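You operate a simulated robot arm through the tools that you are given. There is no shell and no other tool. Be economical: measure what you need, move in short steps, check, and stop when the job is done.

You are at the controls of a simulated two-armed robot. One attempt, no reset.

TASK
Pick up the slim clear bottle with the smallest size on its label from the top of the long table with one hand, pass it to the other hand and put it on the shelf of the long table. Set down upright: slim clear bottle.
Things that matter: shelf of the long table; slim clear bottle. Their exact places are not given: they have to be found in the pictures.

Only the result counts: the job must be done as asked and must still hold three seconds after the hand-in. Knocking over, shifting, dropping, spilling or breaking anything else fails it.

THE ROBOT
Two 7-joint arms with two-finger parallel grippers on one trunk, on a base that drives. Base frame: it is fixed to the floor where the robot stands at the start and does not move with it; the origin is under the middle of the robot, x ahead of it, y to its left, z up; the surface under the hand at the start is at about z = 820. Readings come in mm, rad, newtons and seconds.
The left shoulder is at the start at [50, 168, 1107], the right one opposite. With the tool pointing down near the work surface each hand reaches from about 220 to 660 mm from the robot's upright axis, wherever it stands, measured 20 degrees to its own side. Places, roughly: shelf of the long table [700, -200, 300]. Payload 1.57 kg a hand.
The tool frame of a hand sits at the grasp point between the pads (the TCP): z along the fingers, y along the line on which they close. The tips reach 30 mm beyond it. The gripper opens to 80 mm. The fingers are 17 mm wide and 12 mm thick; the gripper's body (40 by 82 mm) begins 80 mm behind the TCP.
Orientation is that of the tool frame in the base frame, as a unit quaternion [x, y, z, w]. With the fingers straight down and closing along the base's y, the tool's x points along the base's -x, its y along +y and its z along -z.

THE INTERFACE
- The arms move only by the tool send_rows. It takes "left_moves", "right_moves" or both (then of equal length, played together; a hand with none holds still); each is a list of rows, each a list of 7 numbers: the turn, a rotation vector about the base's x, y, z in units of 5 degrees (1.0 is 5 degrees), then the shift along the base's x, y, z in units of 30 mm (1.0 is 30 mm), then the opening in per cent of the stroke, from 0 (shut) to 100 (fully open). In form: [[rx, ry, rz, tx, ty, tz, claw], ...]. A call has 1 to 8 rows; each row shifts and turns the commanded pose from where the row before left it. A call with a number of a shift or a turn outside -1 to 1 is refused whole. A row lasts 0.2 s, in which the tool goes at most 50 mm and 0.15 rad; a call with a longer step from one row to the next is refused whole, and so is a gripper value outside its range. Where a pose cannot be reached the arm comes as near as it can. A force on the tool above 40 N (or 10 N above the force at the start of the call, whichever is more), or a blocked arm, ends the call early, and 0.2 s more pass. The fingers move at their own pace (about 45 mm/s each) and stop on an object; they squeeze with about 24 N. The grip force told is the motor's: it shows also when the fingers shut on nothing. Time passes only in rows, and 0.2 s behind the last, so rows that do not move let the fingers close. The reply holds the time, the measured pose of the TCP, the force on the tool along the base axes, the opening and the grip force, in the units named above and with some noise, with the torque about the TCP (base axes, N m) and any sound that the robot's microphone picked up.
- Cameras (640 x 400 px; columns grow to the right, rows downward): "scene" is now at [127.9, 4.7, 1317.4]; the picture's right is [0.05, -1.00, 0.00], its down [-0.59, -0.03, -0.80] and it looks along [0.80, 0.04, -0.59] (base axes); focal length 220 px, centre (320, 200). "left" rides on the left gripper at [72, 7, -122] in its tool frame; the picture's right is [-0.09, 1.00, 0.00], its down [-0.84, -0.08, -0.54] and it looks along [-0.54, -0.05, 0.84] (tool axes); focal length 238 px, centre (320, 200). "right" rides on the right gripper at [72, -7, -122] in its tool frame; the picture's right is [0.09, 1.00, 0.00], its down [-0.84, 0.08, -0.54] and it looks along [-0.54, 0.05, 0.84] (tool axes); focal length 238 px, centre (320, 200).
- camera(camera): a new picture of that camera. No time passes.
- move_column(by): slides the trunk up (or, below 0, down) by that many mm; the arms and the scene camera ride with it, the base frame stays. It gives what a move gives, with no picture.
- roll_base(legs): drives the robot by 1 to 6 legs, each [ahead, left, turn to the left] in mm, mm and rad, along the robot's own axes; the way and the turn of a leg run together, so that a leg with both is an arc; at most 1500 mm and 3.142 rad a leg. The arms and the cameras ride along, it lands a little off, and it stops where it bumps. It gives what a move gives.
- aim_head(pan, tilt): turns the head with the scene camera to pan (to the left, within 1.396 rad either way) and tilt (down, from -0.506 to 1.204), counted from straight ahead of the robot. It gives what a move gives.
- probe_pixels(camera, pixels): for up to 12 pixels [column, row] of the newest picture of that camera ("zoom" is the newest enlarged one), the place [x, y, z] in the base frame of the surface seen there, good to about 3 mm. No time passes.
- inspect(camera, box): a new picture of the part [left, top, right, bottom] of that camera's present view, enlarged. No time passes.
- finish_job(): hands the job in; it is judged then, once.

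Work in short steps. Measure before you move; look again where a grasp or a placing could have gone wrong, and mend it. You have 80 turns and 58 pictures in all, those below and enlarged ones among them. Open the grippers and draw the arms clear of the work before you hand the job in, unless the task says otherwise; then end with one line.

The tools are called after "Emit:" as name(argument=value, ...) on one line, values as JSON. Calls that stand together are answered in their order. send_rows: Moves the arms, as the interface text tells. Its arguments: {"type":"object","properties":{"left_moves":{"type":"array","items":{"type":"array","items":{"type":"number"}}},"right_moves":{"type":"array","items":{"type":"array","items":{"type":"number"}}}},"required":[]} The other tools are called the same way: move_column (by) slides the trunk up or down; roll_base (legs) drives the base; aim_head (pan, tilt) turns the head that bears the scene camera; camera (camera) takes a picture; probe_pixels (camera, pixels) gives the place of the surface under pixels of a picture; inspect (camera, box) takes an enlarged picture of a part of a camera's view; finish_job () hands the job in.

At the start:

```text
time_s: 0.0
left_tcp_pos: [393.9, 116.1, 1164.0]
left_orientation: [0.0, 1.0, -0.001, 0.0]
left_contact_force: [0.9, -0.2, -1.3]
left_wrist_torque: [-0.02, 0.02, -0.01]
left_opening: 80.2
left_grip_force: 0.0
right_tcp_pos: [506.7, -259.0, 1106.6]
right_orientation: [0.0, 1.0, 0.0, 0.0]
right_contact_force: [-0.2, -0.4, 0.7]
right_wrist_torque: [-0.03, 0.0, -0.05]
right_opening: 79.7
right_grip_force: 0.0
trunk travel left (down, up): [-275.0, 168.0]
robot x, y, heading: [3.7, -1.4, -0.002]
head pan, tilt: [0.049, 0.637]
```

scene: 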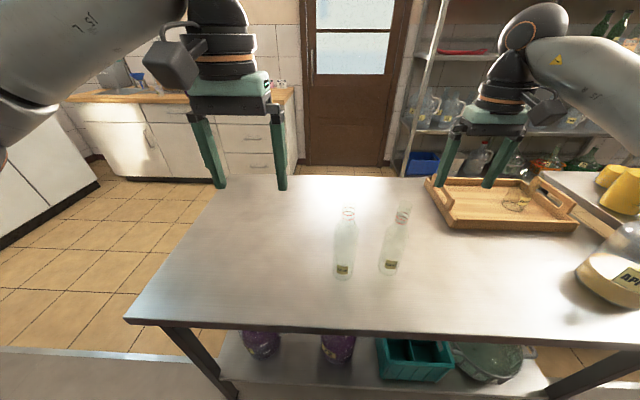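
right: 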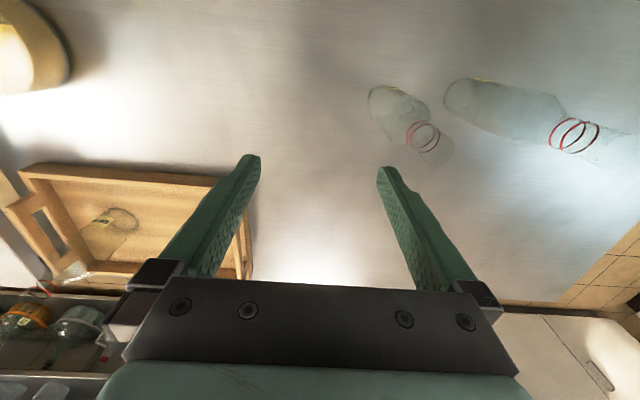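
left: 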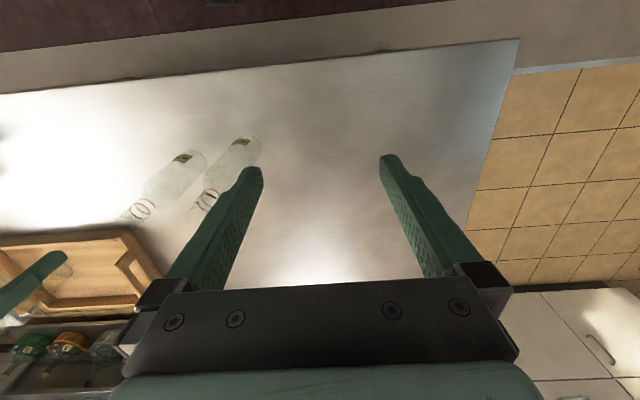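

Two slim clear bottles stand on the table at about (345,245) and (393,240), with labels near (343,269) and (390,264). I enlarge the view to read the labels.

Emit:
inspect(camera="scene", box=[320, 200, 420, 285])

Emit:
inspect(camera="scene", box=[220, 320, 560, 400])

Emit:
probe_pixels(camera="scene", pixels=[[343, 269], [390, 264], [348, 210], [404, 207], [345, 235], [396, 235], [343, 282], [388, 277], [300, 365], [360, 365], [330, 390], [250, 390]])

```text
4.71 times, centred on (370, 242) of scene
```

zoom: 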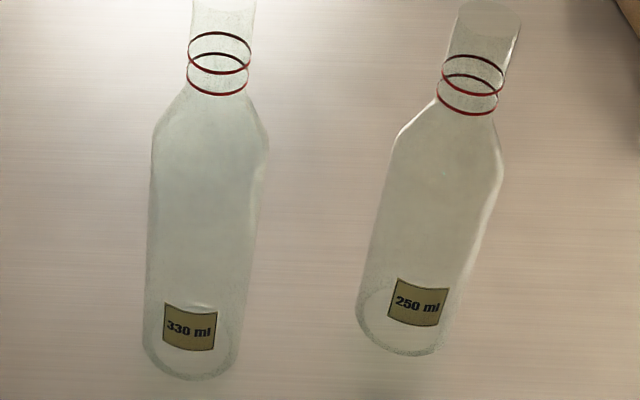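

```text
1.88 times, centred on (390, 360) of scene
```

zoom: 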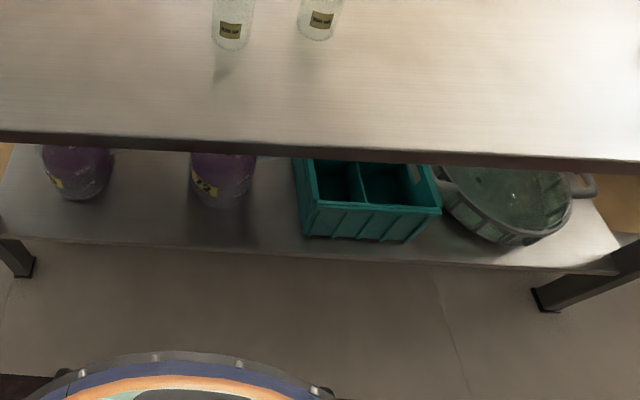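

```text
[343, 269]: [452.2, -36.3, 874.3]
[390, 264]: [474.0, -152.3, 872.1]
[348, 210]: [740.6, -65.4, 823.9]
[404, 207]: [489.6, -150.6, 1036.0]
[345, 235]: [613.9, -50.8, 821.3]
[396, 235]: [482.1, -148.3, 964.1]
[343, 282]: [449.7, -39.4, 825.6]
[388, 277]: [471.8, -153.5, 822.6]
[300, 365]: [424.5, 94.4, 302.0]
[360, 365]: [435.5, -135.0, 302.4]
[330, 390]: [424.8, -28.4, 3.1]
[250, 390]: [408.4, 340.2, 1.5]
```

The right-hand bottle reads 250 ml and the left one 330 ml. I look closer at the target to measure it, and check the rest of the tabletop for other small bottles.

Emit:
inspect(camera="scene", box=[370, 195, 430, 285])

Emit:
inspect(camera="scene", box=[420, 140, 640, 320])

Emit:
probe_pixels(camera="scene", pixels=[[404, 203], [404, 209], [402, 214], [409, 205], [399, 206], [392, 250], [378, 250], [404, 250], [393, 228], [346, 225], [348, 214], [340, 250]])

```text
4.44 times, centred on (400, 240) of scene
```

zoom: 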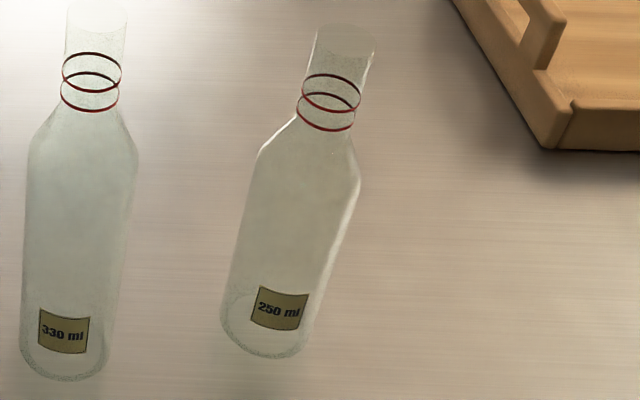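

```text
2.22 times, centred on (530, 230) of scene
```

zoom: 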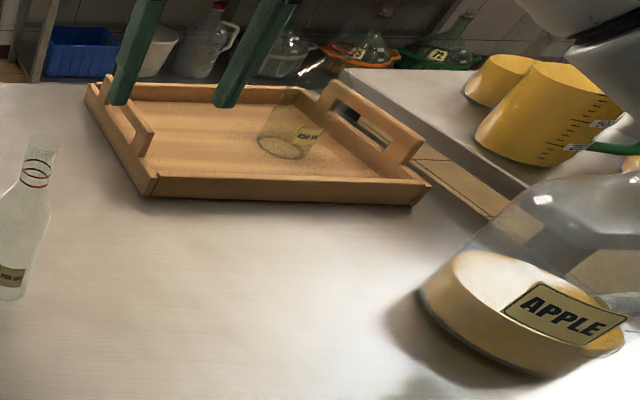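

```text
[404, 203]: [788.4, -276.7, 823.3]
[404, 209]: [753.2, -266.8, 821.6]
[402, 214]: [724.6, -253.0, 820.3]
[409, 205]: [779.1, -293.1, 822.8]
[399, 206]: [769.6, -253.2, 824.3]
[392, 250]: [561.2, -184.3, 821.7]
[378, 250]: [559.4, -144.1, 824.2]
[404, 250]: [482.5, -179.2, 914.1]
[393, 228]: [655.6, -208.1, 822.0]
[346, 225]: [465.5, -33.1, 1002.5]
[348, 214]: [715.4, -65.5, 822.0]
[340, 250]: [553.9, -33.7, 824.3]
```

The target's axis comes out at about (500, -158), with the neck from z 990 to 1044 and the body about 53 mm wide. I move the right hand above it at the present height, then check with the wrist camera.

Emit:
send_rows(right_moves=[[0, 0, 0, -0.06, 0.9, 0, 100], [0, 0, 0, -0.06, 0.9, 0, 100], [0, 0, 0, -0.06, 0.9, 0, 100], [0, 0, 0, -0.04, 0.67, 0, 100], [0, 0, 0, 0, 0, 0, 100]])

Emit:
camera(camera="right")

Emit:
camera(camera="scene")

```text
time_s: 1.2
left_tcp_pos: [394.1, 117.0, 1164.4]
left_orientation: [0.001, 1.0, 0.0, 0.0]
left_contact_force: [-0.6, -0.1, -0.7]
left_wrist_torque: [0.0, -0.02, 0.0]
left_opening: 79.9
left_grip_force: 0.0
right_tcp_pos: [499.5, -158.7, 1104.9]
right_orientation: [0.0, 1.0, 0.0, 0.0]
right_contact_force: [-0.6, -0.1, 0.6]
right_wrist_torque: [-0.01, -0.01, -0.01]
right_opening: 80.0
right_grip_force: 0.1
trunk travel left (down, up): [-275.0, 168.0]
robot x, y, heading: [-1.9, -2.8, -0.002]
head pan, tilt: [0.049, 0.637]
```

```text
50 pictures are left
```

right: 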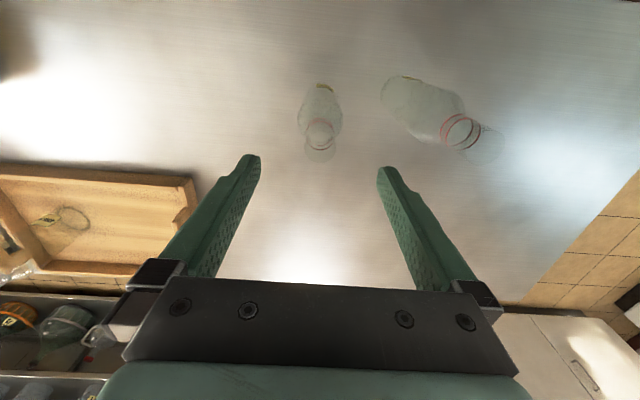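

```text
49 pictures are left
```

scene: 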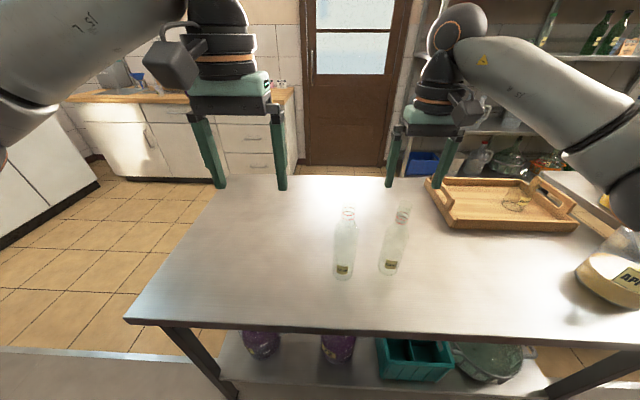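

The mouth shows at (320,151) in the wrist view, where I predicted it (320,153), so the hand is centred. I lower to z≈1020 around the neck and close.

Emit:
send_rows(right_moves=[[0, 0, 0, 0, 0, -0.7, 100], [0, 0, 0, 0, 0, -0.7, 100], [0, 0, 0, 0, 0, -0.7, 100], [0, 0, 0, 0, 0, -0.7, 100], [0, 0, 0, 0, 0, 0, 50], [0, 0, 0, 0, 0, 0, 0], [0, 0, 0, 0, 0, 0, 0], [0, 0, 0, 0, 0, 0, 0]])

Emit:
camera(camera="right")

```text
time_s: 3.0
left_tcp_pos: [393.3, 117.3, 1164.9]
left_orientation: [0.0, 1.0, 0.001, -0.001]
left_contact_force: [0.7, -0.7, -0.5]
left_wrist_torque: [0.04, -0.02, -0.02]
left_opening: 80.0
left_grip_force: 0.1
right_tcp_pos: [501.2, -158.6, 1022.3]
right_orientation: [0.0, 1.0, 0.001, 0.0]
right_contact_force: [0.1, 0.4, 0.1]
right_wrist_torque: [0.11, -0.01, 0.03]
right_opening: 25.3
right_grip_force: 18.6
trunk travel left (down, up): [-275.0, 168.0]
robot x, y, heading: [1.5, 3.2, -0.002]
head pan, tilt: [0.049, 0.637]
```

```text
48 pictures are left
```

right: 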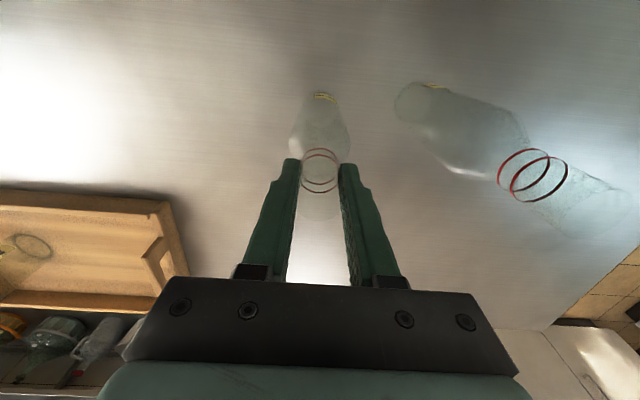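

The fingers stopped at 25 mm on the neck with a grip of 18.6 N. I lift straight up by about 120 mm.

Emit:
send_rows(right_moves=[[0, 0, 0, 0, 0, 0.3, 0], [0, 0, 0, 0, 0, 0.6, 0], [0, 0, 0, 0, 0, 0.7, 0], [0, 0, 0, 0, 0, 0.7, 0], [0, 0, 0, 0, 0, 0.7, 0], [0, 0, 0, 0, 0, 0.7, 0], [0, 0, 0, 0, 0, 0.3, 0]])

Emit:
camera(camera="scene")

```text
time_s: 4.6
left_tcp_pos: [394.6, 116.0, 1165.1]
left_orientation: [0.0, 1.0, 0.0, 0.0]
left_contact_force: [0.7, -0.8, -0.5]
left_wrist_torque: [-0.02, -0.02, -0.01]
left_opening: 80.2
left_grip_force: 0.1
right_tcp_pos: [500.3, -157.1, 1142.3]
right_orientation: [0.0, 1.0, -0.001, 0.001]
right_contact_force: [-0.3, -0.3, -2.9]
right_wrist_torque: [0.05, -0.03, 0.0]
right_opening: 25.0
right_grip_force: 23.9
trunk travel left (down, up): [-275.0, 168.0]
robot x, y, heading: [4.4, 3.9, 0.002]
head pan, tilt: [0.049, 0.637]
```

```text
47 pictures are left
```

scene: 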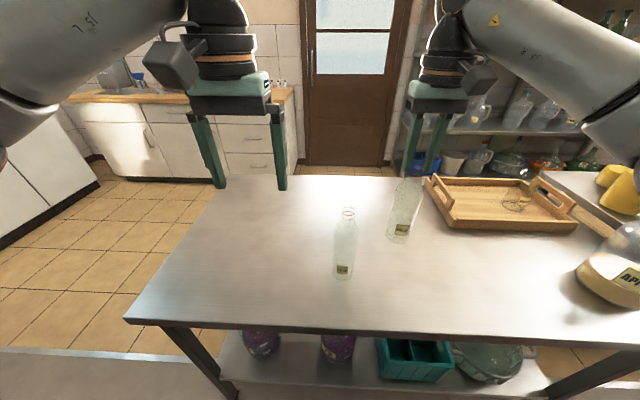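

The bottle is off the table and held. Before backing away I look to both sides behind the robot for obstacles.

Emit:
aim_head(pan=1.39, tilt=0.6)

Emit:
camera(camera="scene")

Emit:
aim_head(pan=-1.39, tilt=0.6)

Emit:
camera(camera="scene")

```text
time_s: 6.1
left_tcp_pos: [393.6, 117.1, 1165.7]
left_orientation: [0.0, 1.0, 0.0, 0.0]
left_contact_force: [-0.4, 0.4, 0.1]
left_wrist_torque: [0.01, 0.0, -0.01]
left_opening: 79.9
left_grip_force: 0.0
right_tcp_pos: [499.7, -157.2, 1142.4]
right_orientation: [0.0, 1.0, 0.0, 0.0]
right_contact_force: [0.4, -1.0, -1.9]
right_wrist_torque: [-0.11, 0.01, 0.0]
right_opening: 24.8
right_grip_force: 24.1
trunk travel left (down, up): [-275.0, 168.0]
robot x, y, heading: [2.0, 1.9, 0.002]
head pan, tilt: [1.389, 0.6]
```

```text
46 pictures are left
```

scene: 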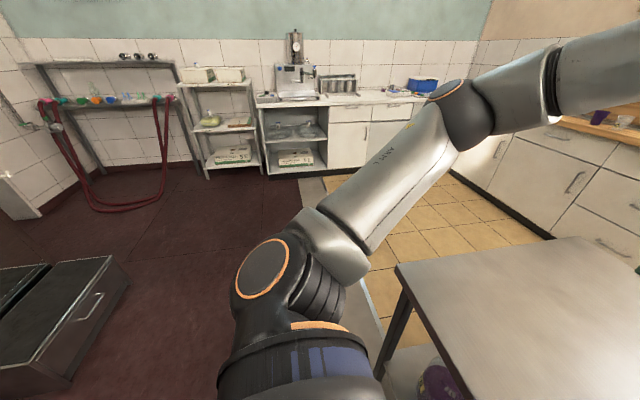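

```text
time_s: 8.5
left_tcp_pos: [393.7, 116.9, 1164.4]
left_orientation: [0.0, 1.0, 0.0, 0.0]
left_contact_force: [-0.2, -0.5, -0.2]
left_wrist_torque: [0.0, 0.0, -0.04]
left_opening: 80.0
left_grip_force: 0.1
right_tcp_pos: [500.9, -157.7, 1142.1]
right_orientation: [0.0, 1.0, 0.0, 0.0]
right_contact_force: [-0.8, 0.3, -3.2]
right_wrist_torque: [-0.04, -0.01, 0.01]
right_opening: 24.6
right_grip_force: 24.5
trunk travel left (down, up): [-275.0, 168.0]
robot x, y, heading: [0.2, -0.5, 0.004]
head pan, tilt: [-1.389, 0.6]
```

```text
45 pictures are left
```

scene: 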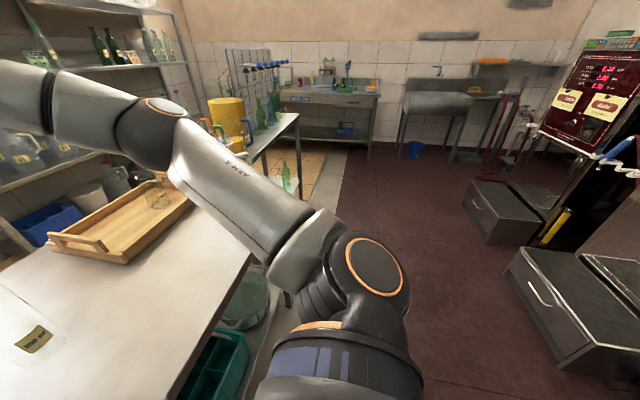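

There are low drawer boxes behind. I measure the ones in this newest picture to see how far I can back up.

Emit:
probe_pixels(camera="scene", pixels=[[510, 255], [568, 362], [620, 375], [470, 185], [490, 242], [635, 390], [450, 300], [180, 380]])

Emit:
aim_head(pan=1.39, tilt=0.9)

Emit:
camera(camera="scene")

Emit:
probe_pixels(camera="scene", pixels=[[112, 170], [75, 290], [90, 190], [10, 300], [60, 220], [130, 220]])

```text
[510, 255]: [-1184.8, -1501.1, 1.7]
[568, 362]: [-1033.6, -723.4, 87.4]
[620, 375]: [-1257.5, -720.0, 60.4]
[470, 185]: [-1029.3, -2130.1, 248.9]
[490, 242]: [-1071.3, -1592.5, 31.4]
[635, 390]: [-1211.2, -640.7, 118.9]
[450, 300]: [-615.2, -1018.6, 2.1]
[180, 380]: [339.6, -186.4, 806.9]
```

```text
time_s: 11.0
left_tcp_pos: [394.4, 117.2, 1164.4]
left_orientation: [-0.001, 1.0, 0.0, 0.0]
left_contact_force: [-0.7, 0.7, 0.2]
left_wrist_torque: [-0.03, 0.01, 0.0]
left_opening: 80.2
left_grip_force: 0.0
right_tcp_pos: [498.9, -157.4, 1142.3]
right_orientation: [0.001, 1.0, 0.0, 0.0]
right_contact_force: [0.6, 0.0, -3.1]
right_wrist_torque: [-0.02, 0.02, -0.01]
right_opening: 24.3
right_grip_force: 24.3
trunk travel left (down, up): [-275.0, 168.0]
robot x, y, heading: [-0.7, 0.9, -0.0]
head pan, tilt: [1.389, 0.901]
```

```text
44 pictures are left
```

scene: 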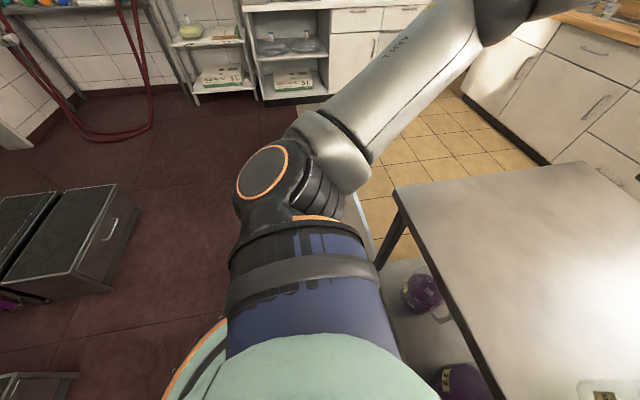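

```text
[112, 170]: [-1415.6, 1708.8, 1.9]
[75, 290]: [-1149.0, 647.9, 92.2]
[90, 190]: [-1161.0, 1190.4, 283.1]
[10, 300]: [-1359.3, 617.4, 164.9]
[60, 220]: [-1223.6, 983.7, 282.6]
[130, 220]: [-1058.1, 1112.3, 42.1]
```

The boxes start at x ≈ -1030, so backing up 500 mm is safe. I do that and look forward at the shelf.

Emit:
roll_base(legs=[[-500, 0, 0]])

Emit:
aim_head(pan=0.0, tilt=0.75)

Emit:
camera(camera="scene")

```text
time_s: 14.0
left_tcp_pos: [-110.7, 115.6, 1165.2]
left_orientation: [0.003, 1.0, 0.0, 0.001]
left_contact_force: [0.1, 0.3, -0.1]
left_wrist_torque: [0.0, -0.03, -0.01]
left_opening: 80.1
left_grip_force: 0.1
right_tcp_pos: [-4.9, -158.8, 1142.2]
right_orientation: [0.003, 1.0, 0.0, 0.0]
right_contact_force: [-1.1, 0.2, -1.5]
right_wrist_torque: [-0.04, 0.01, 0.03]
right_opening: 24.4
right_grip_force: 23.9
trunk travel left (down, up): [-275.0, 168.0]
robot x, y, heading: [-501.0, -2.6, -0.007]
head pan, tilt: [1.389, 0.901]
```

```text
time_s: 15.5
left_tcp_pos: [-110.2, 116.6, 1164.6]
left_orientation: [0.003, 1.0, -0.001, 0.001]
left_contact_force: [-1.0, 1.1, 0.3]
left_wrist_torque: [-0.01, 0.01, -0.01]
left_opening: 79.9
left_grip_force: 0.0
right_tcp_pos: [-5.6, -158.4, 1141.0]
right_orientation: [0.002, 1.0, 0.0, 0.0]
right_contact_force: [0.6, 0.6, -1.9]
right_wrist_torque: [0.03, 0.01, -0.02]
right_opening: 24.2
right_grip_force: 24.1
trunk travel left (down, up): [-275.0, 168.0]
robot x, y, heading: [-505.6, -0.5, -0.008]
head pan, tilt: [0.0, 0.75]
```

```text
43 pictures are left
```

scene: 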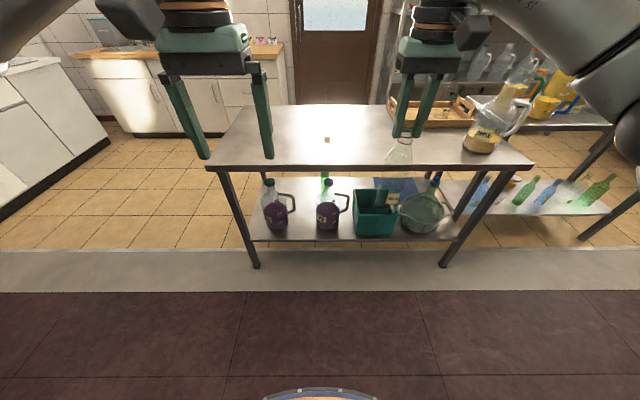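

Now the shelf is visible: two purple jugs at (275,215) and (328,210), a teal crate at (377,210) and a basin at (422,212). I enlarge and measure the gaps.

Emit:
inspect(camera="scene", box=[205, 150, 475, 275])

Emit:
probe_pixels(camera="scene", pixels=[[275, 215], [275, 230], [327, 225], [292, 197], [347, 195], [303, 235], [303, 225], [303, 210], [257, 215], [256, 238], [350, 238], [303, 167]])

Emit:
probe_pixels(camera="scene", pixels=[[350, 225], [356, 225], [303, 195], [303, 190], [303, 188], [270, 183], [325, 185], [255, 262], [440, 262], [250, 210], [318, 212], [290, 212]])

```text
2.37 times, centred on (340, 212) of scene
```

zoom: 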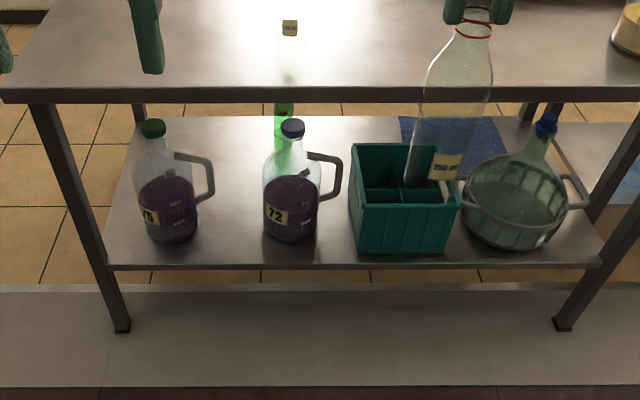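

```text
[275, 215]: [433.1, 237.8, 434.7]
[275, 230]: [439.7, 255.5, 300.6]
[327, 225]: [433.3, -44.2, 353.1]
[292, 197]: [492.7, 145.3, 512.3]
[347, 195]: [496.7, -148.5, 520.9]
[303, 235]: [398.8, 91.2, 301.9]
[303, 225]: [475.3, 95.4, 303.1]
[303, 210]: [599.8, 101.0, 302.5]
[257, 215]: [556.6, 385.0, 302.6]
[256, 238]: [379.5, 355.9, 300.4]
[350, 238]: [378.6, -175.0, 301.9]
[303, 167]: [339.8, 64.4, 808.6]
```

```text
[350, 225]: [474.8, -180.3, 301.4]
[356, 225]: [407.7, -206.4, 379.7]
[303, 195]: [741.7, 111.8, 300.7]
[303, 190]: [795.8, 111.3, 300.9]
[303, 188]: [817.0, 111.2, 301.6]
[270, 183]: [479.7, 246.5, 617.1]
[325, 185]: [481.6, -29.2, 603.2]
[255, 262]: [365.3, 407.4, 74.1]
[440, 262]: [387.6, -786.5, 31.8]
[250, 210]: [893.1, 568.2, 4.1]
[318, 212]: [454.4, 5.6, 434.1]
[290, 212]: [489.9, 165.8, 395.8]
```

The gap between the jugs runs from y≈12 to 130 and the shelf front edge is at x≈375, so I will place the bottle near (430, 70, 302). Now I bring the right hand to a handover spot and turn the left hand to point forward and down.

Emit:
send_rows(right_moves=[[0, 0, 0, 0.167, 0.433, -0.79, 0], [0, 0, 0, 0.167, 0.433, -0.79, 0], [0, 0, 0, 0.167, 0.433, -0.79, 0], [0, 0, 0, 0.167, 0.433, -0.79, 0], [0, 0, 0, 0.167, 0.433, -0.79, 0], [0, 0, 0, 0.167, 0.433, -0.79, 0]], left_moves=[[0, -1, 0, 0, -0.1, -1, 100], [0, -1, 0, 0, -0.1, -1, 100], [0, -1, 0, 0, -0.1, -1, 100], [0, -1, 0, 0, -0.1, -1, 100], [0, -1, 0, 0, -0.1, -1, 100], [0, -1, 0, 0, -0.1, -1, 100]])

Emit:
camera(camera="scene")

```text
time_s: 16.9
left_tcp_pos: [-109.5, 98.8, 983.3]
left_orientation: [0.002, 0.966, -0.001, 0.26]
left_contact_force: [0.2, 0.4, -0.4]
left_wrist_torque: [-0.01, 0.05, 0.01]
left_opening: 80.1
left_grip_force: 0.0
right_tcp_pos: [24.2, -81.2, 999.4]
right_orientation: [0.005, 1.0, 0.0, -0.001]
right_contact_force: [-0.4, 0.4, -1.4]
right_wrist_torque: [-0.05, -0.02, 0.03]
right_opening: 24.3
right_grip_force: 23.8
trunk travel left (down, up): [-275.0, 168.0]
robot x, y, heading: [-505.3, 4.2, -0.005]
head pan, tilt: [0.0, 0.75]
```

```text
41 pictures are left
```

scene: 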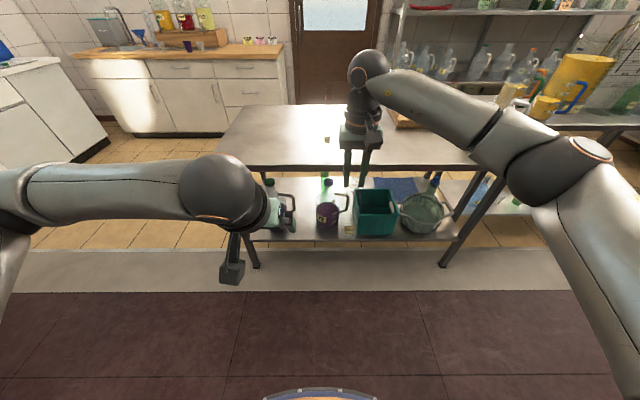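

Both hands are where I planned. I finish the left hand's turn to 30° below horizontal and move it behind the bottle.

Emit:
send_rows(left_moves=[[0, -1, 0, 0.1, -0.4, -0.12, 100], [0, -1, 0, 0.1, -0.9, -0.12, 100], [0, -1, 0, 0.1, -0.95, -0.12, 100], [0, -1, 0, 0.1, -0.95, -0.12, 100], [0, -1, 0, 0.1, -0.95, -0.12, 100], [0, -1, 0, 0.1, -0.95, -0.12, 100], [0, 0, 0, 0.1, -0.85, -0.05, 100], [0, 0, 0, 0, 0, 0, 100]])

Emit:
camera(camera="left")

Emit:
camera(camera="scene")

```text
time_s: 18.7
left_tcp_pos: [-88.4, -78.6, 963.4]
left_orientation: [0.002, 0.865, 0.001, 0.501]
left_contact_force: [0.3, 0.0, -0.2]
left_wrist_torque: [0.06, -0.01, 0.0]
left_opening: 80.1
left_grip_force: 0.1
right_tcp_pos: [24.2, -81.6, 1000.2]
right_orientation: [0.003, 1.0, 0.0, 0.0]
right_contact_force: [0.0, 0.0, -2.2]
right_wrist_torque: [0.0, -0.03, 0.0]
right_opening: 24.1
right_grip_force: 24.3
trunk travel left (down, up): [-275.0, 168.0]
robot x, y, heading: [-504.4, 2.6, -0.007]
head pan, tilt: [0.0, 0.75]
```

```text
40 pictures are left
```

left: 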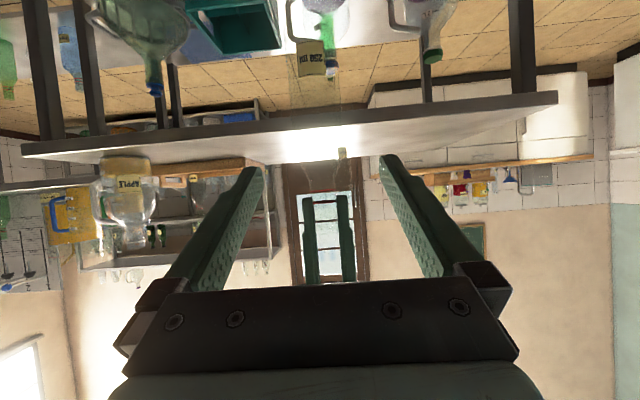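

```text
39 pictures are left
```

scene: 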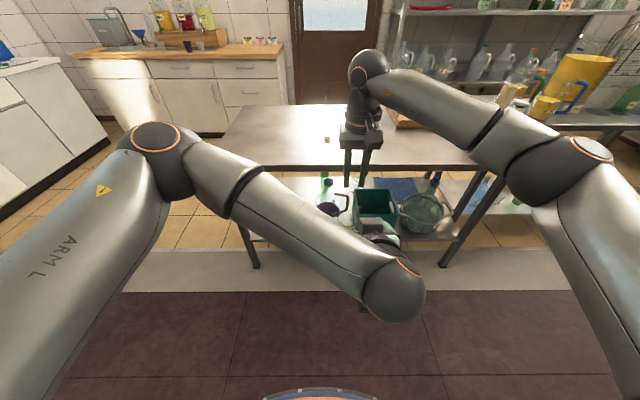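

The bottle (label at (312,65)) lies between the left fingers. I advance along the tool axis by ~129 mm to the bottle axis, without closing yet.

Emit:
send_rows(left_moves=[[0, 0, 0, 0.75, -0.02, -0.42, 100], [0, 0, 0, 0.75, -0.02, -0.42, 100], [0, 0, 0, 0.75, -0.02, -0.42, 100], [0, 0, 0, 0.75, -0.02, -0.42, 100], [0, 0, 0, 0.75, -0.02, -0.42, 100], [0, 0, 0, 0, 0, 0, 100]])

Emit:
camera(camera="left")

Emit:
camera(camera="right")

```text
time_s: 20.1
left_tcp_pos: [23.4, -82.7, 897.2]
left_orientation: [0.002, 0.866, 0.002, 0.5]
left_contact_force: [-0.7, -0.3, 0.5]
left_wrist_torque: [-0.02, 0.01, 0.0]
left_opening: 80.1
left_grip_force: 0.0
right_tcp_pos: [24.2, -79.6, 1000.7]
right_orientation: [0.003, 1.0, 0.0, 0.001]
right_contact_force: [0.0, 0.4, -1.3]
right_wrist_torque: [0.0, 0.01, -0.03]
right_opening: 24.1
right_grip_force: 23.5
trunk travel left (down, up): [-275.0, 168.0]
robot x, y, heading: [-506.1, 0.4, -0.003]
head pan, tilt: [0.0, 0.75]
```

```text
38 pictures are left
```

left: 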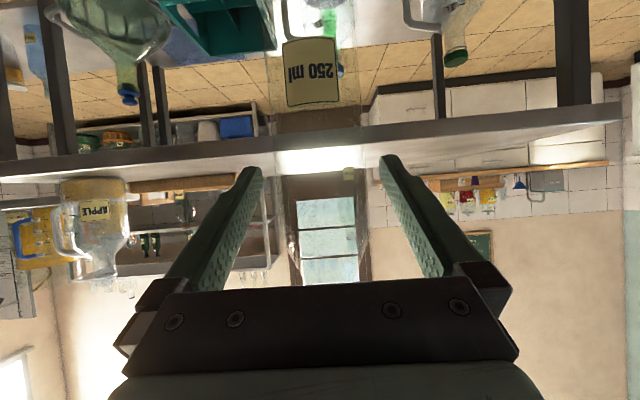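

```text
37 pictures are left
```

right: 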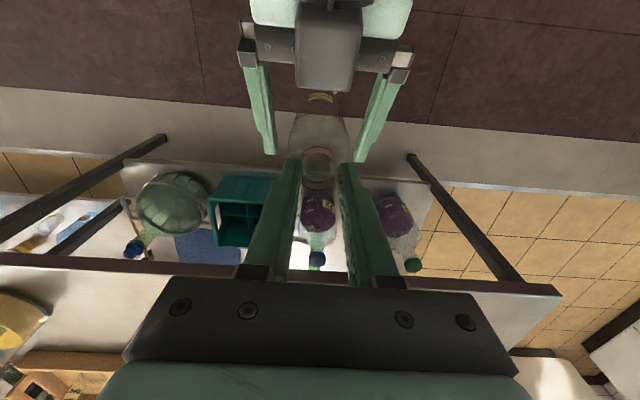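

The bottle is centred between the left fingers in both views. I close the left gripper on the body and wait, right hand still holding.

Emit:
send_rows(left_moves=[[0, 0, 0, 0, 0, 0, 70], [0, 0, 0, 0, 0, 0, 40], [0, 0, 0, 0, 0, 0, 0], [0, 0, 0, 0, 0, 0, 0], [0, 0, 0, 0, 0, 0, 0], [0, 0, 0, 0, 0, 0, 0]])

```text
time_s: 21.5
left_tcp_pos: [22.8, -82.8, 897.9]
left_orientation: [0.002, 0.866, 0.002, 0.5]
left_contact_force: [-0.3, 6.9, -0.1]
left_wrist_torque: [-0.31, -0.05, -0.01]
left_opening: 52.9
left_grip_force: 24.0
right_tcp_pos: [25.0, -81.0, 999.3]
right_orientation: [0.004, 1.0, -0.001, 0.0]
right_contact_force: [-0.1, -6.8, 0.0]
right_wrist_torque: [-0.35, 0.09, 0.04]
right_opening: 24.1
right_grip_force: 23.8
trunk travel left (down, up): [-275.0, 168.0]
robot x, y, heading: [-503.6, 0.3, -0.007]
head pan, tilt: [0.0, 0.75]
```

The left hand holds at 52.9 mm, with a 7 N sideways strain between the hands. I ease the left hand 2 mm towards +y before releasing.

Emit:
send_rows(left_moves=[[0, 0, 0, 0, 0.07, 0, 0], [0, 0, 0, 0, 0, 0, 0]])

```text
time_s: 22.1
left_tcp_pos: [23.2, -82.2, 898.2]
left_orientation: [0.002, 0.866, 0.001, 0.5]
left_contact_force: [-0.4, 1.7, -0.2]
left_wrist_torque: [-0.12, -0.16, 0.19]
left_opening: 52.6
left_grip_force: 24.7
right_tcp_pos: [25.1, -80.0, 1000.2]
right_orientation: [0.002, 1.0, 0.002, 0.0]
right_contact_force: [-0.1, -2.2, 0.1]
right_wrist_torque: [-0.14, 0.2, -0.16]
right_opening: 24.1
right_grip_force: 24.1
trunk travel left (down, up): [-275.0, 168.0]
robot x, y, heading: [-504.6, 2.6, -0.004]
head pan, tilt: [0.0, 0.75]
```

The strain is down to 2 N. I open the right gripper and lift it clear straight up.

Emit:
send_rows(right_moves=[[0, 0, 0, 0, 0, 0, 50], [0, 0, 0, 0, 0, 0, 100], [0, 0, 0, 0, 0, 0, 100], [0, 0, 0, 0, 0, 0.5, 100], [0, 0, 0, 0, 0, 0.9, 100], [0, 0, 0, 0, 0, 0.9, 100], [0, 0, 0, 0, 0, 0.9, 100], [0, 0, 0, 0, 0, 0.9, 100]])

Emit:
camera(camera="left")

Emit:
camera(camera="scene")

```text
time_s: 23.9
left_tcp_pos: [24.0, -81.2, 898.5]
left_orientation: [0.002, 0.866, 0.001, 0.5]
left_contact_force: [-0.5, 0.0, 0.0]
left_wrist_torque: [0.01, 0.04, 0.0]
left_opening: 52.7
left_grip_force: 23.6
right_tcp_pos: [23.7, -80.9, 1121.8]
right_orientation: [0.002, 1.0, -0.001, 0.0]
right_contact_force: [0.7, -0.2, 0.3]
right_wrist_torque: [-0.02, 0.01, 0.02]
right_opening: 79.9
right_grip_force: 0.1
trunk travel left (down, up): [-275.0, 168.0]
robot x, y, heading: [-506.3, 3.3, -0.01]
head pan, tilt: [0.0, 0.75]
```

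```text
36 pictures are left
```

left: 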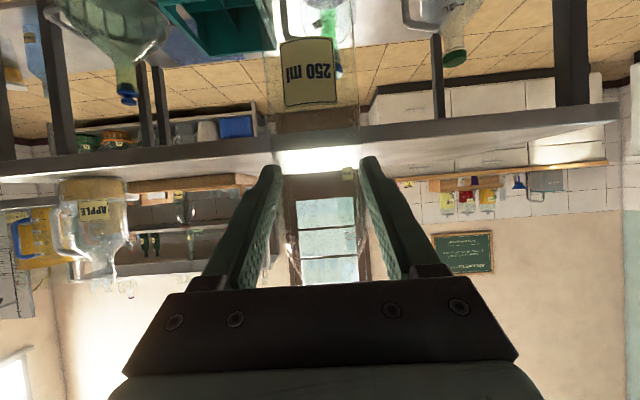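

```text
35 pictures are left
```

scene: 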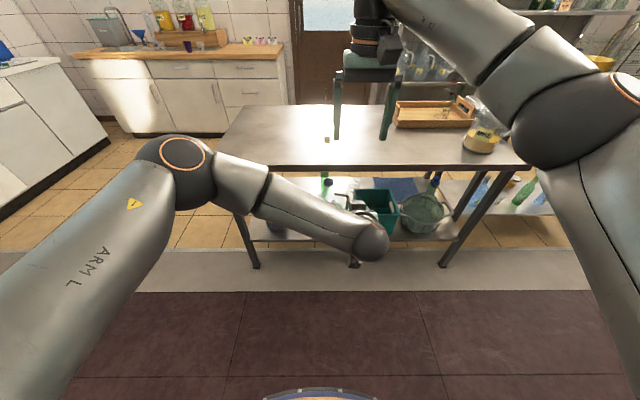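

The left hand alone holds the bottle with no strain. I take the right hand up and out to its own side, then back towards the robot, so it stays off the table later.

Emit:
send_rows(right_moves=[[0, 0, 0, 0, -0.9, 0.5, 100], [0, 0, 0, 0, -0.9, 0.5, 100], [0, 0, 0, 0, -0.9, 0.5, 100], [0, 0, 0, -0.2, -0.9, 0.5, 100], [0, 0, 0, -0.6, -0.9, 0.2, 100], [0, 0, 0, -0.9, -0.8, 0, 100], [0, 0, 0, -0.95, -0.8, 0, 100], [0, 0, 0, -0.95, -0.8, 0, 100]])

Emit:
send_rows(right_moves=[[0, 0, 0, -0.9, 0, 0, 100], [0, 0, 0, -0.9, 0, 0, 100], [0, 0, 0, -0.9, 0, 0, 100], [0, 0, 0, -0.9, 0, 0, 100]])

Emit:
move_column(by=-270)

Emit:
camera(camera="scene")

```text
time_s: 25.7
left_tcp_pos: [22.1, -81.8, 898.4]
left_orientation: [0.003, 0.866, 0.001, 0.5]
left_contact_force: [0.6, 0.0, 0.9]
left_wrist_torque: [0.01, -0.01, 0.0]
left_opening: 52.9
left_grip_force: 23.9
right_tcp_pos: [-82.7, -287.0, 1188.0]
right_orientation: [0.003, 1.0, 0.0, 0.0]
right_contact_force: [0.4, 0.4, 0.3]
right_wrist_torque: [-0.01, -0.01, 0.01]
right_opening: 79.9
right_grip_force: 0.0
trunk travel left (down, up): [-275.0, 168.0]
robot x, y, heading: [-504.8, 4.1, -0.002]
head pan, tilt: [0.0, 0.75]
```

```text
time_s: 26.7
left_tcp_pos: [23.3, -80.9, 898.3]
left_orientation: [0.002, 0.866, 0.002, 0.5]
left_contact_force: [0.3, -0.7, -0.2]
left_wrist_torque: [-0.01, 0.05, -0.02]
left_opening: 52.6
left_grip_force: 24.3
right_tcp_pos: [-192.3, -286.0, 1186.6]
right_orientation: [0.003, 1.0, 0.001, 0.0]
right_contact_force: [0.2, 0.0, -0.5]
right_wrist_torque: [0.03, -0.02, 0.01]
right_opening: 80.2
right_grip_force: 0.1
trunk travel left (down, up): [-275.0, 168.0]
robot x, y, heading: [-505.1, 3.1, -0.006]
head pan, tilt: [0.0, 0.75]
```

```text
time_s: 29.4
left_tcp_pos: [22.7, -80.1, 628.2]
left_orientation: [0.003, 0.866, 0.0, 0.5]
left_contact_force: [-0.2, 0.2, -0.4]
left_wrist_torque: [-0.02, -0.01, 0.0]
left_opening: 52.7
left_grip_force: 24.3
right_tcp_pos: [-190.8, -286.9, 918.2]
right_orientation: [0.003, 1.0, 0.0, 0.0]
right_contact_force: [-0.6, -0.7, -0.2]
right_wrist_torque: [-0.02, 0.0, -0.01]
right_opening: 79.8
right_grip_force: 0.2
trunk travel left (down, up): [-5.0, 438.0]
robot x, y, heading: [-503.9, -1.8, -0.001]
head pan, tilt: [0.0, 0.75]
```

```text
34 pictures are left
```

scene: 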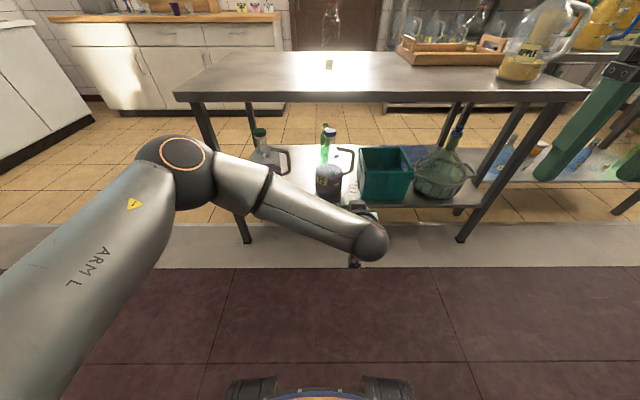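

The trunk is down and the bottle is at TCP z 628. I stretch the left hand to about (135, 70, 440) while still clear of the table, and check where the elbow ends up.

Emit:
send_rows(left_moves=[[0, 0, 0, 0.46, 0.625, -0.78, 0], [0, 0, 0, 0.46, 0.625, -0.78, 0], [0, 0, 0, 0.46, 0.625, -0.78, 0], [0, 0, 0, 0.46, 0.625, -0.78, 0], [0, 0, 0, 0.46, 0.625, -0.78, 0], [0, 0, 0, 0.46, 0.625, -0.78, 0], [0, 0, 0, 0.46, 0.625, -0.78, 0], [0, 0, 0, 0.46, 0.625, -0.78, 0]])

Emit:
camera(camera="scene")

Emit:
camera(camera="left")

```text
time_s: 31.2
left_tcp_pos: [133.4, 69.7, 438.9]
left_orientation: [0.003, 0.866, 0.001, 0.501]
left_contact_force: [-0.1, 0.2, -0.6]
left_wrist_torque: [-0.01, 0.01, 0.03]
left_opening: 52.6
left_grip_force: 23.6
right_tcp_pos: [-192.4, -286.0, 918.2]
right_orientation: [0.003, 1.0, 0.0, 0.0]
right_contact_force: [0.0, 0.2, 1.2]
right_wrist_torque: [-0.02, 0.01, 0.02]
right_opening: 79.9
right_grip_force: 0.0
trunk travel left (down, up): [-5.0, 438.0]
robot x, y, heading: [-507.8, 0.3, -0.008]
head pan, tilt: [0.0, 0.75]
```

```text
33 pictures are left
```

scene: 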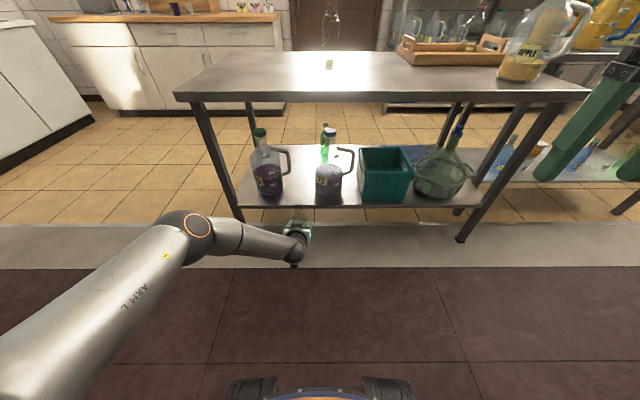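

```text
32 pictures are left
```

left: 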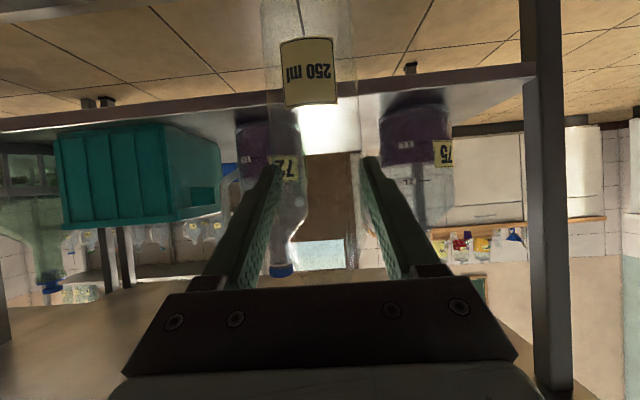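

The arm is low. I probe the elbow's position and re-measure the jugs and handles from both cameras.

Emit:
probe_pixels(camera="scene", pixels=[[198, 226], [185, 215], [215, 230], [265, 180], [328, 180], [289, 160], [352, 155], [283, 165], [303, 200], [303, 190], [316, 180], [240, 215]])

Emit:
probe_pixels(camera="left", pixels=[[295, 170], [298, 150], [382, 145], [385, 130], [410, 130], [255, 135], [430, 200], [535, 150], [395, 180], [236, 140]])

Emit:
inspect(camera="scene", box=[225, 110, 385, 210])

```text
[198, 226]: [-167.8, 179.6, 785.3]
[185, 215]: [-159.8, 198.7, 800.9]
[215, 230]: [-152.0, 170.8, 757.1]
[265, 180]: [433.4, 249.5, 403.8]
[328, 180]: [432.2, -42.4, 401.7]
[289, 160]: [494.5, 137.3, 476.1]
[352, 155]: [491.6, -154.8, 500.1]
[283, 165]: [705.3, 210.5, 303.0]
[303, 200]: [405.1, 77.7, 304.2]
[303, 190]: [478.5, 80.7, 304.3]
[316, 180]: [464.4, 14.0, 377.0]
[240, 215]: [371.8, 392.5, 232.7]
```

```text
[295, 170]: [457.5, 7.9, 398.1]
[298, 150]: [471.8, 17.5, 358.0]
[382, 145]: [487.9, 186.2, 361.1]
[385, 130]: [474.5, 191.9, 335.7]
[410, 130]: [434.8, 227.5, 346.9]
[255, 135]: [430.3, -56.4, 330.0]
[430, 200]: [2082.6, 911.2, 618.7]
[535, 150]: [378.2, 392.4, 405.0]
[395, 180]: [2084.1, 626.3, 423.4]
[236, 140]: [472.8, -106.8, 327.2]
```

```text
4.00 times, centred on (305, 160) of scene
```

zoom: 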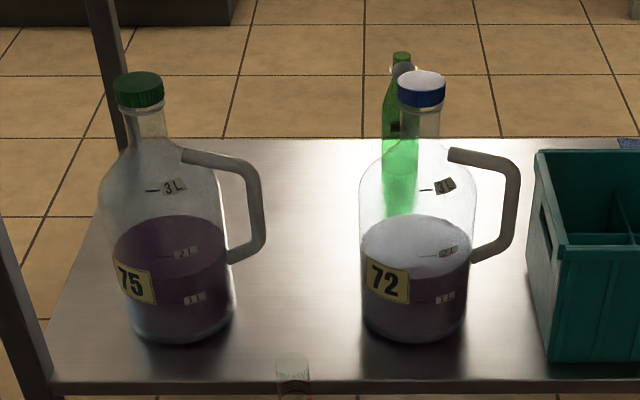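

The elbow is at (-165, 185, 790), well outside the table, and the gap centre is y≈74. I drive 250 mm forward and check before the last stretch.

Emit:
roll_base(legs=[[250, 3, 0]])

Emit:
camera(camera="scene")

Emit:
camera(camera="left")

```text
time_s: 33.1
left_tcp_pos: [382.3, 72.7, 438.8]
left_orientation: [0.001, 0.866, 0.002, 0.5]
left_contact_force: [-0.3, -0.1, -0.5]
left_wrist_torque: [0.0, 0.01, -0.03]
left_opening: 52.6
left_grip_force: 23.9
right_tcp_pos: [58.2, -283.3, 917.3]
right_orientation: [0.002, 1.0, 0.0, 0.0]
right_contact_force: [0.2, -0.7, -0.2]
right_wrist_torque: [-0.05, -0.01, 0.02]
right_opening: 79.8
right_grip_force: 0.0
trunk travel left (down, up): [-5.0, 438.0]
robot x, y, heading: [-254.2, 2.1, -0.004]
head pan, tilt: [0.0, 0.75]
```

```text
30 pictures are left
```

scene: 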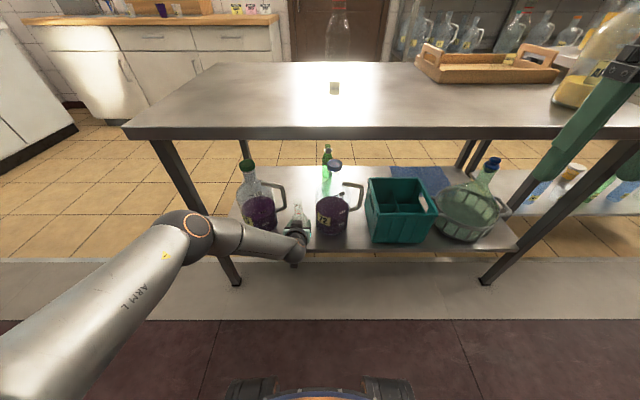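

```text
29 pictures are left
```

left: 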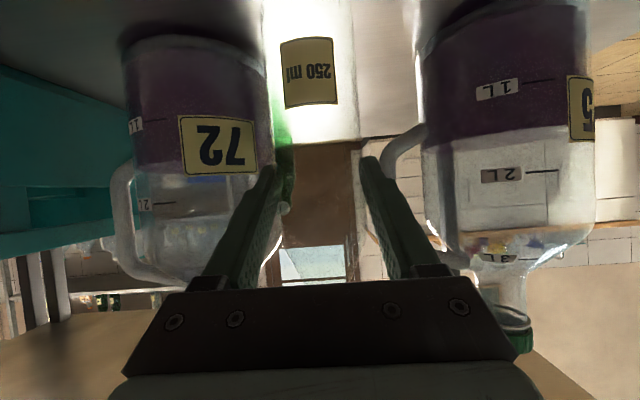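

The path is clear with the jugs on either side. I reach 43 mm further in with the arm and lower to just above the shelf.

Emit:
send_rows(left_moves=[[0, 0, 0, 0.5, 0.03, 0, 0], [0, 0, 0, 0.5, 0.03, 0, 0], [0, 0, 0, 0.43, 0, 0, 0], [0, 0, 0, 0, 0, -0.4, 0], [0, 0, 0, 0, 0, -0.4, 0], [0, 0, 0, 0, 0, -0.2, 0], [0, 0, 0, 0, 0, 0, 0]])

Emit:
camera(camera="left")

Emit:
inspect(camera="scene", box=[225, 140, 385, 260])

```text
time_s: 34.7
left_tcp_pos: [423.3, 76.3, 409.8]
left_orientation: [0.0, 0.866, 0.003, 0.5]
left_contact_force: [-0.3, -0.5, -0.1]
left_wrist_torque: [0.01, -0.03, -0.01]
left_opening: 52.7
left_grip_force: 23.8
right_tcp_pos: [58.3, -283.3, 918.2]
right_orientation: [0.001, 1.0, 0.001, -0.001]
right_contact_force: [0.0, 0.9, 0.0]
right_wrist_torque: [0.0, 0.0, -0.01]
right_opening: 80.1
right_grip_force: 0.0
trunk travel left (down, up): [-5.0, 438.0]
robot x, y, heading: [-254.7, 3.1, 0.001]
head pan, tilt: [0.0, 0.75]
```

```text
28 pictures are left
```

left: 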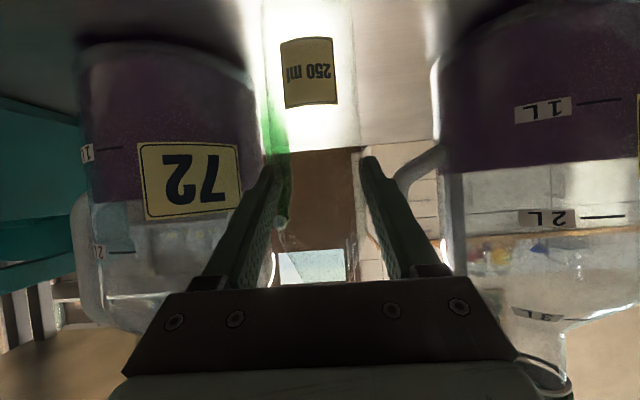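

```text
3.33 times, centred on (305, 200) of scene
```

zoom: 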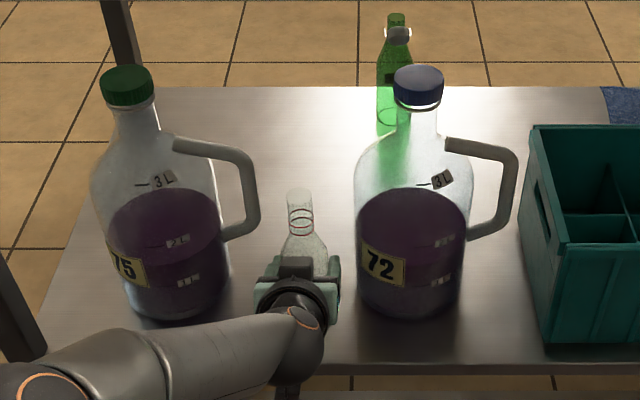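

The bottle stands clear of jug and handle, about 9 mm above the shelf. I lower in small steps while watching the force.

Emit:
send_rows(left_moves=[[0, 0, 0, 0, -0.03, -0.1, 0], [0, 0, 0, 0, -0.03, -0.07, 0], [0, 0, 0, 0, 0, 0, 0]])

Emit:
send_rows(left_moves=[[0, 0, 0, 0, 0, -0.07, 0], [0, 0, 0, 0, 0, 0, 0]])

```text
time_s: 35.5
left_tcp_pos: [424.1, 73.6, 402.8]
left_orientation: [0.001, 0.866, 0.001, 0.5]
left_contact_force: [0.2, -0.2, -0.4]
left_wrist_torque: [-0.02, -0.03, 0.0]
left_opening: 52.4
left_grip_force: 24.3
right_tcp_pos: [58.2, -283.4, 917.3]
right_orientation: [0.001, 1.0, 0.0, 0.0]
right_contact_force: [0.3, -0.7, 0.4]
right_wrist_torque: [-0.02, 0.0, 0.0]
right_opening: 79.9
right_grip_force: 0.1
trunk travel left (down, up): [-5.0, 438.0]
robot x, y, heading: [-255.7, 4.2, -0.002]
head pan, tilt: [0.0, 0.75]
```

```text
time_s: 36.1
left_tcp_pos: [425.6, 74.2, 403.5]
left_orientation: [0.001, 0.865, 0.002, 0.502]
left_contact_force: [-0.2, 0.6, 6.1]
left_wrist_torque: [-0.18, 0.06, -0.02]
left_opening: 52.5
left_grip_force: 24.0
right_tcp_pos: [58.4, -283.7, 918.9]
right_orientation: [0.002, 1.0, -0.001, 0.0]
right_contact_force: [-0.9, -0.4, -0.1]
right_wrist_torque: [0.0, -0.01, -0.01]
right_opening: 79.9
right_grip_force: 0.1
trunk travel left (down, up): [-5.0, 438.0]
robot x, y, heading: [-257.2, 1.2, -0.001]
head pan, tilt: [0.0, 0.75]
```

A 6 N upward force shows the bottle is on the shelf. I open the fingers partly (to ~67 mm) and check before withdrawing.

Emit:
send_rows(left_moves=[[0, 0, 0, 0, 0, 0, 70], [0, 0, 0, 0, 0, 0, 84], [0, 0, 0, 0, 0, 0, 84], [0, 0, 0, 0, 0, 0, 84]])

Emit:
camera(camera="left")

```text
time_s: 37.1
left_tcp_pos: [425.2, 74.3, 401.8]
left_orientation: [0.001, 0.866, 0.002, 0.5]
left_contact_force: [0.5, -0.3, -0.8]
left_wrist_torque: [-0.03, -0.01, -0.02]
left_opening: 67.2
left_grip_force: 0.0
right_tcp_pos: [59.4, -283.3, 918.0]
right_orientation: [0.0, 1.0, 0.001, 0.0]
right_contact_force: [0.2, -0.4, 0.2]
right_wrist_torque: [0.02, 0.04, 0.03]
right_opening: 79.8
right_grip_force: 0.0
trunk travel left (down, up): [-5.0, 438.0]
robot x, y, heading: [-256.4, 4.1, -0.002]
head pan, tilt: [0.0, 0.75]
```

```text
26 pictures are left
```

left: 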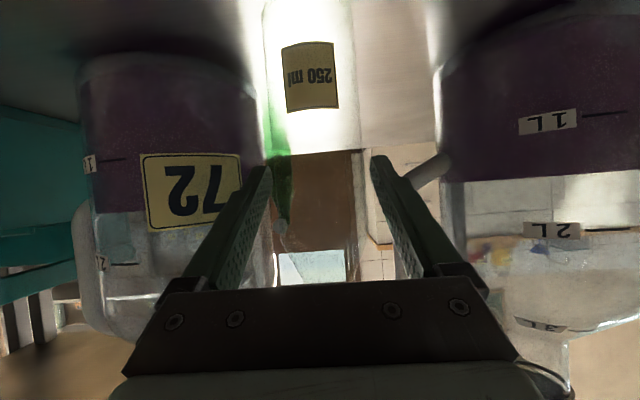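

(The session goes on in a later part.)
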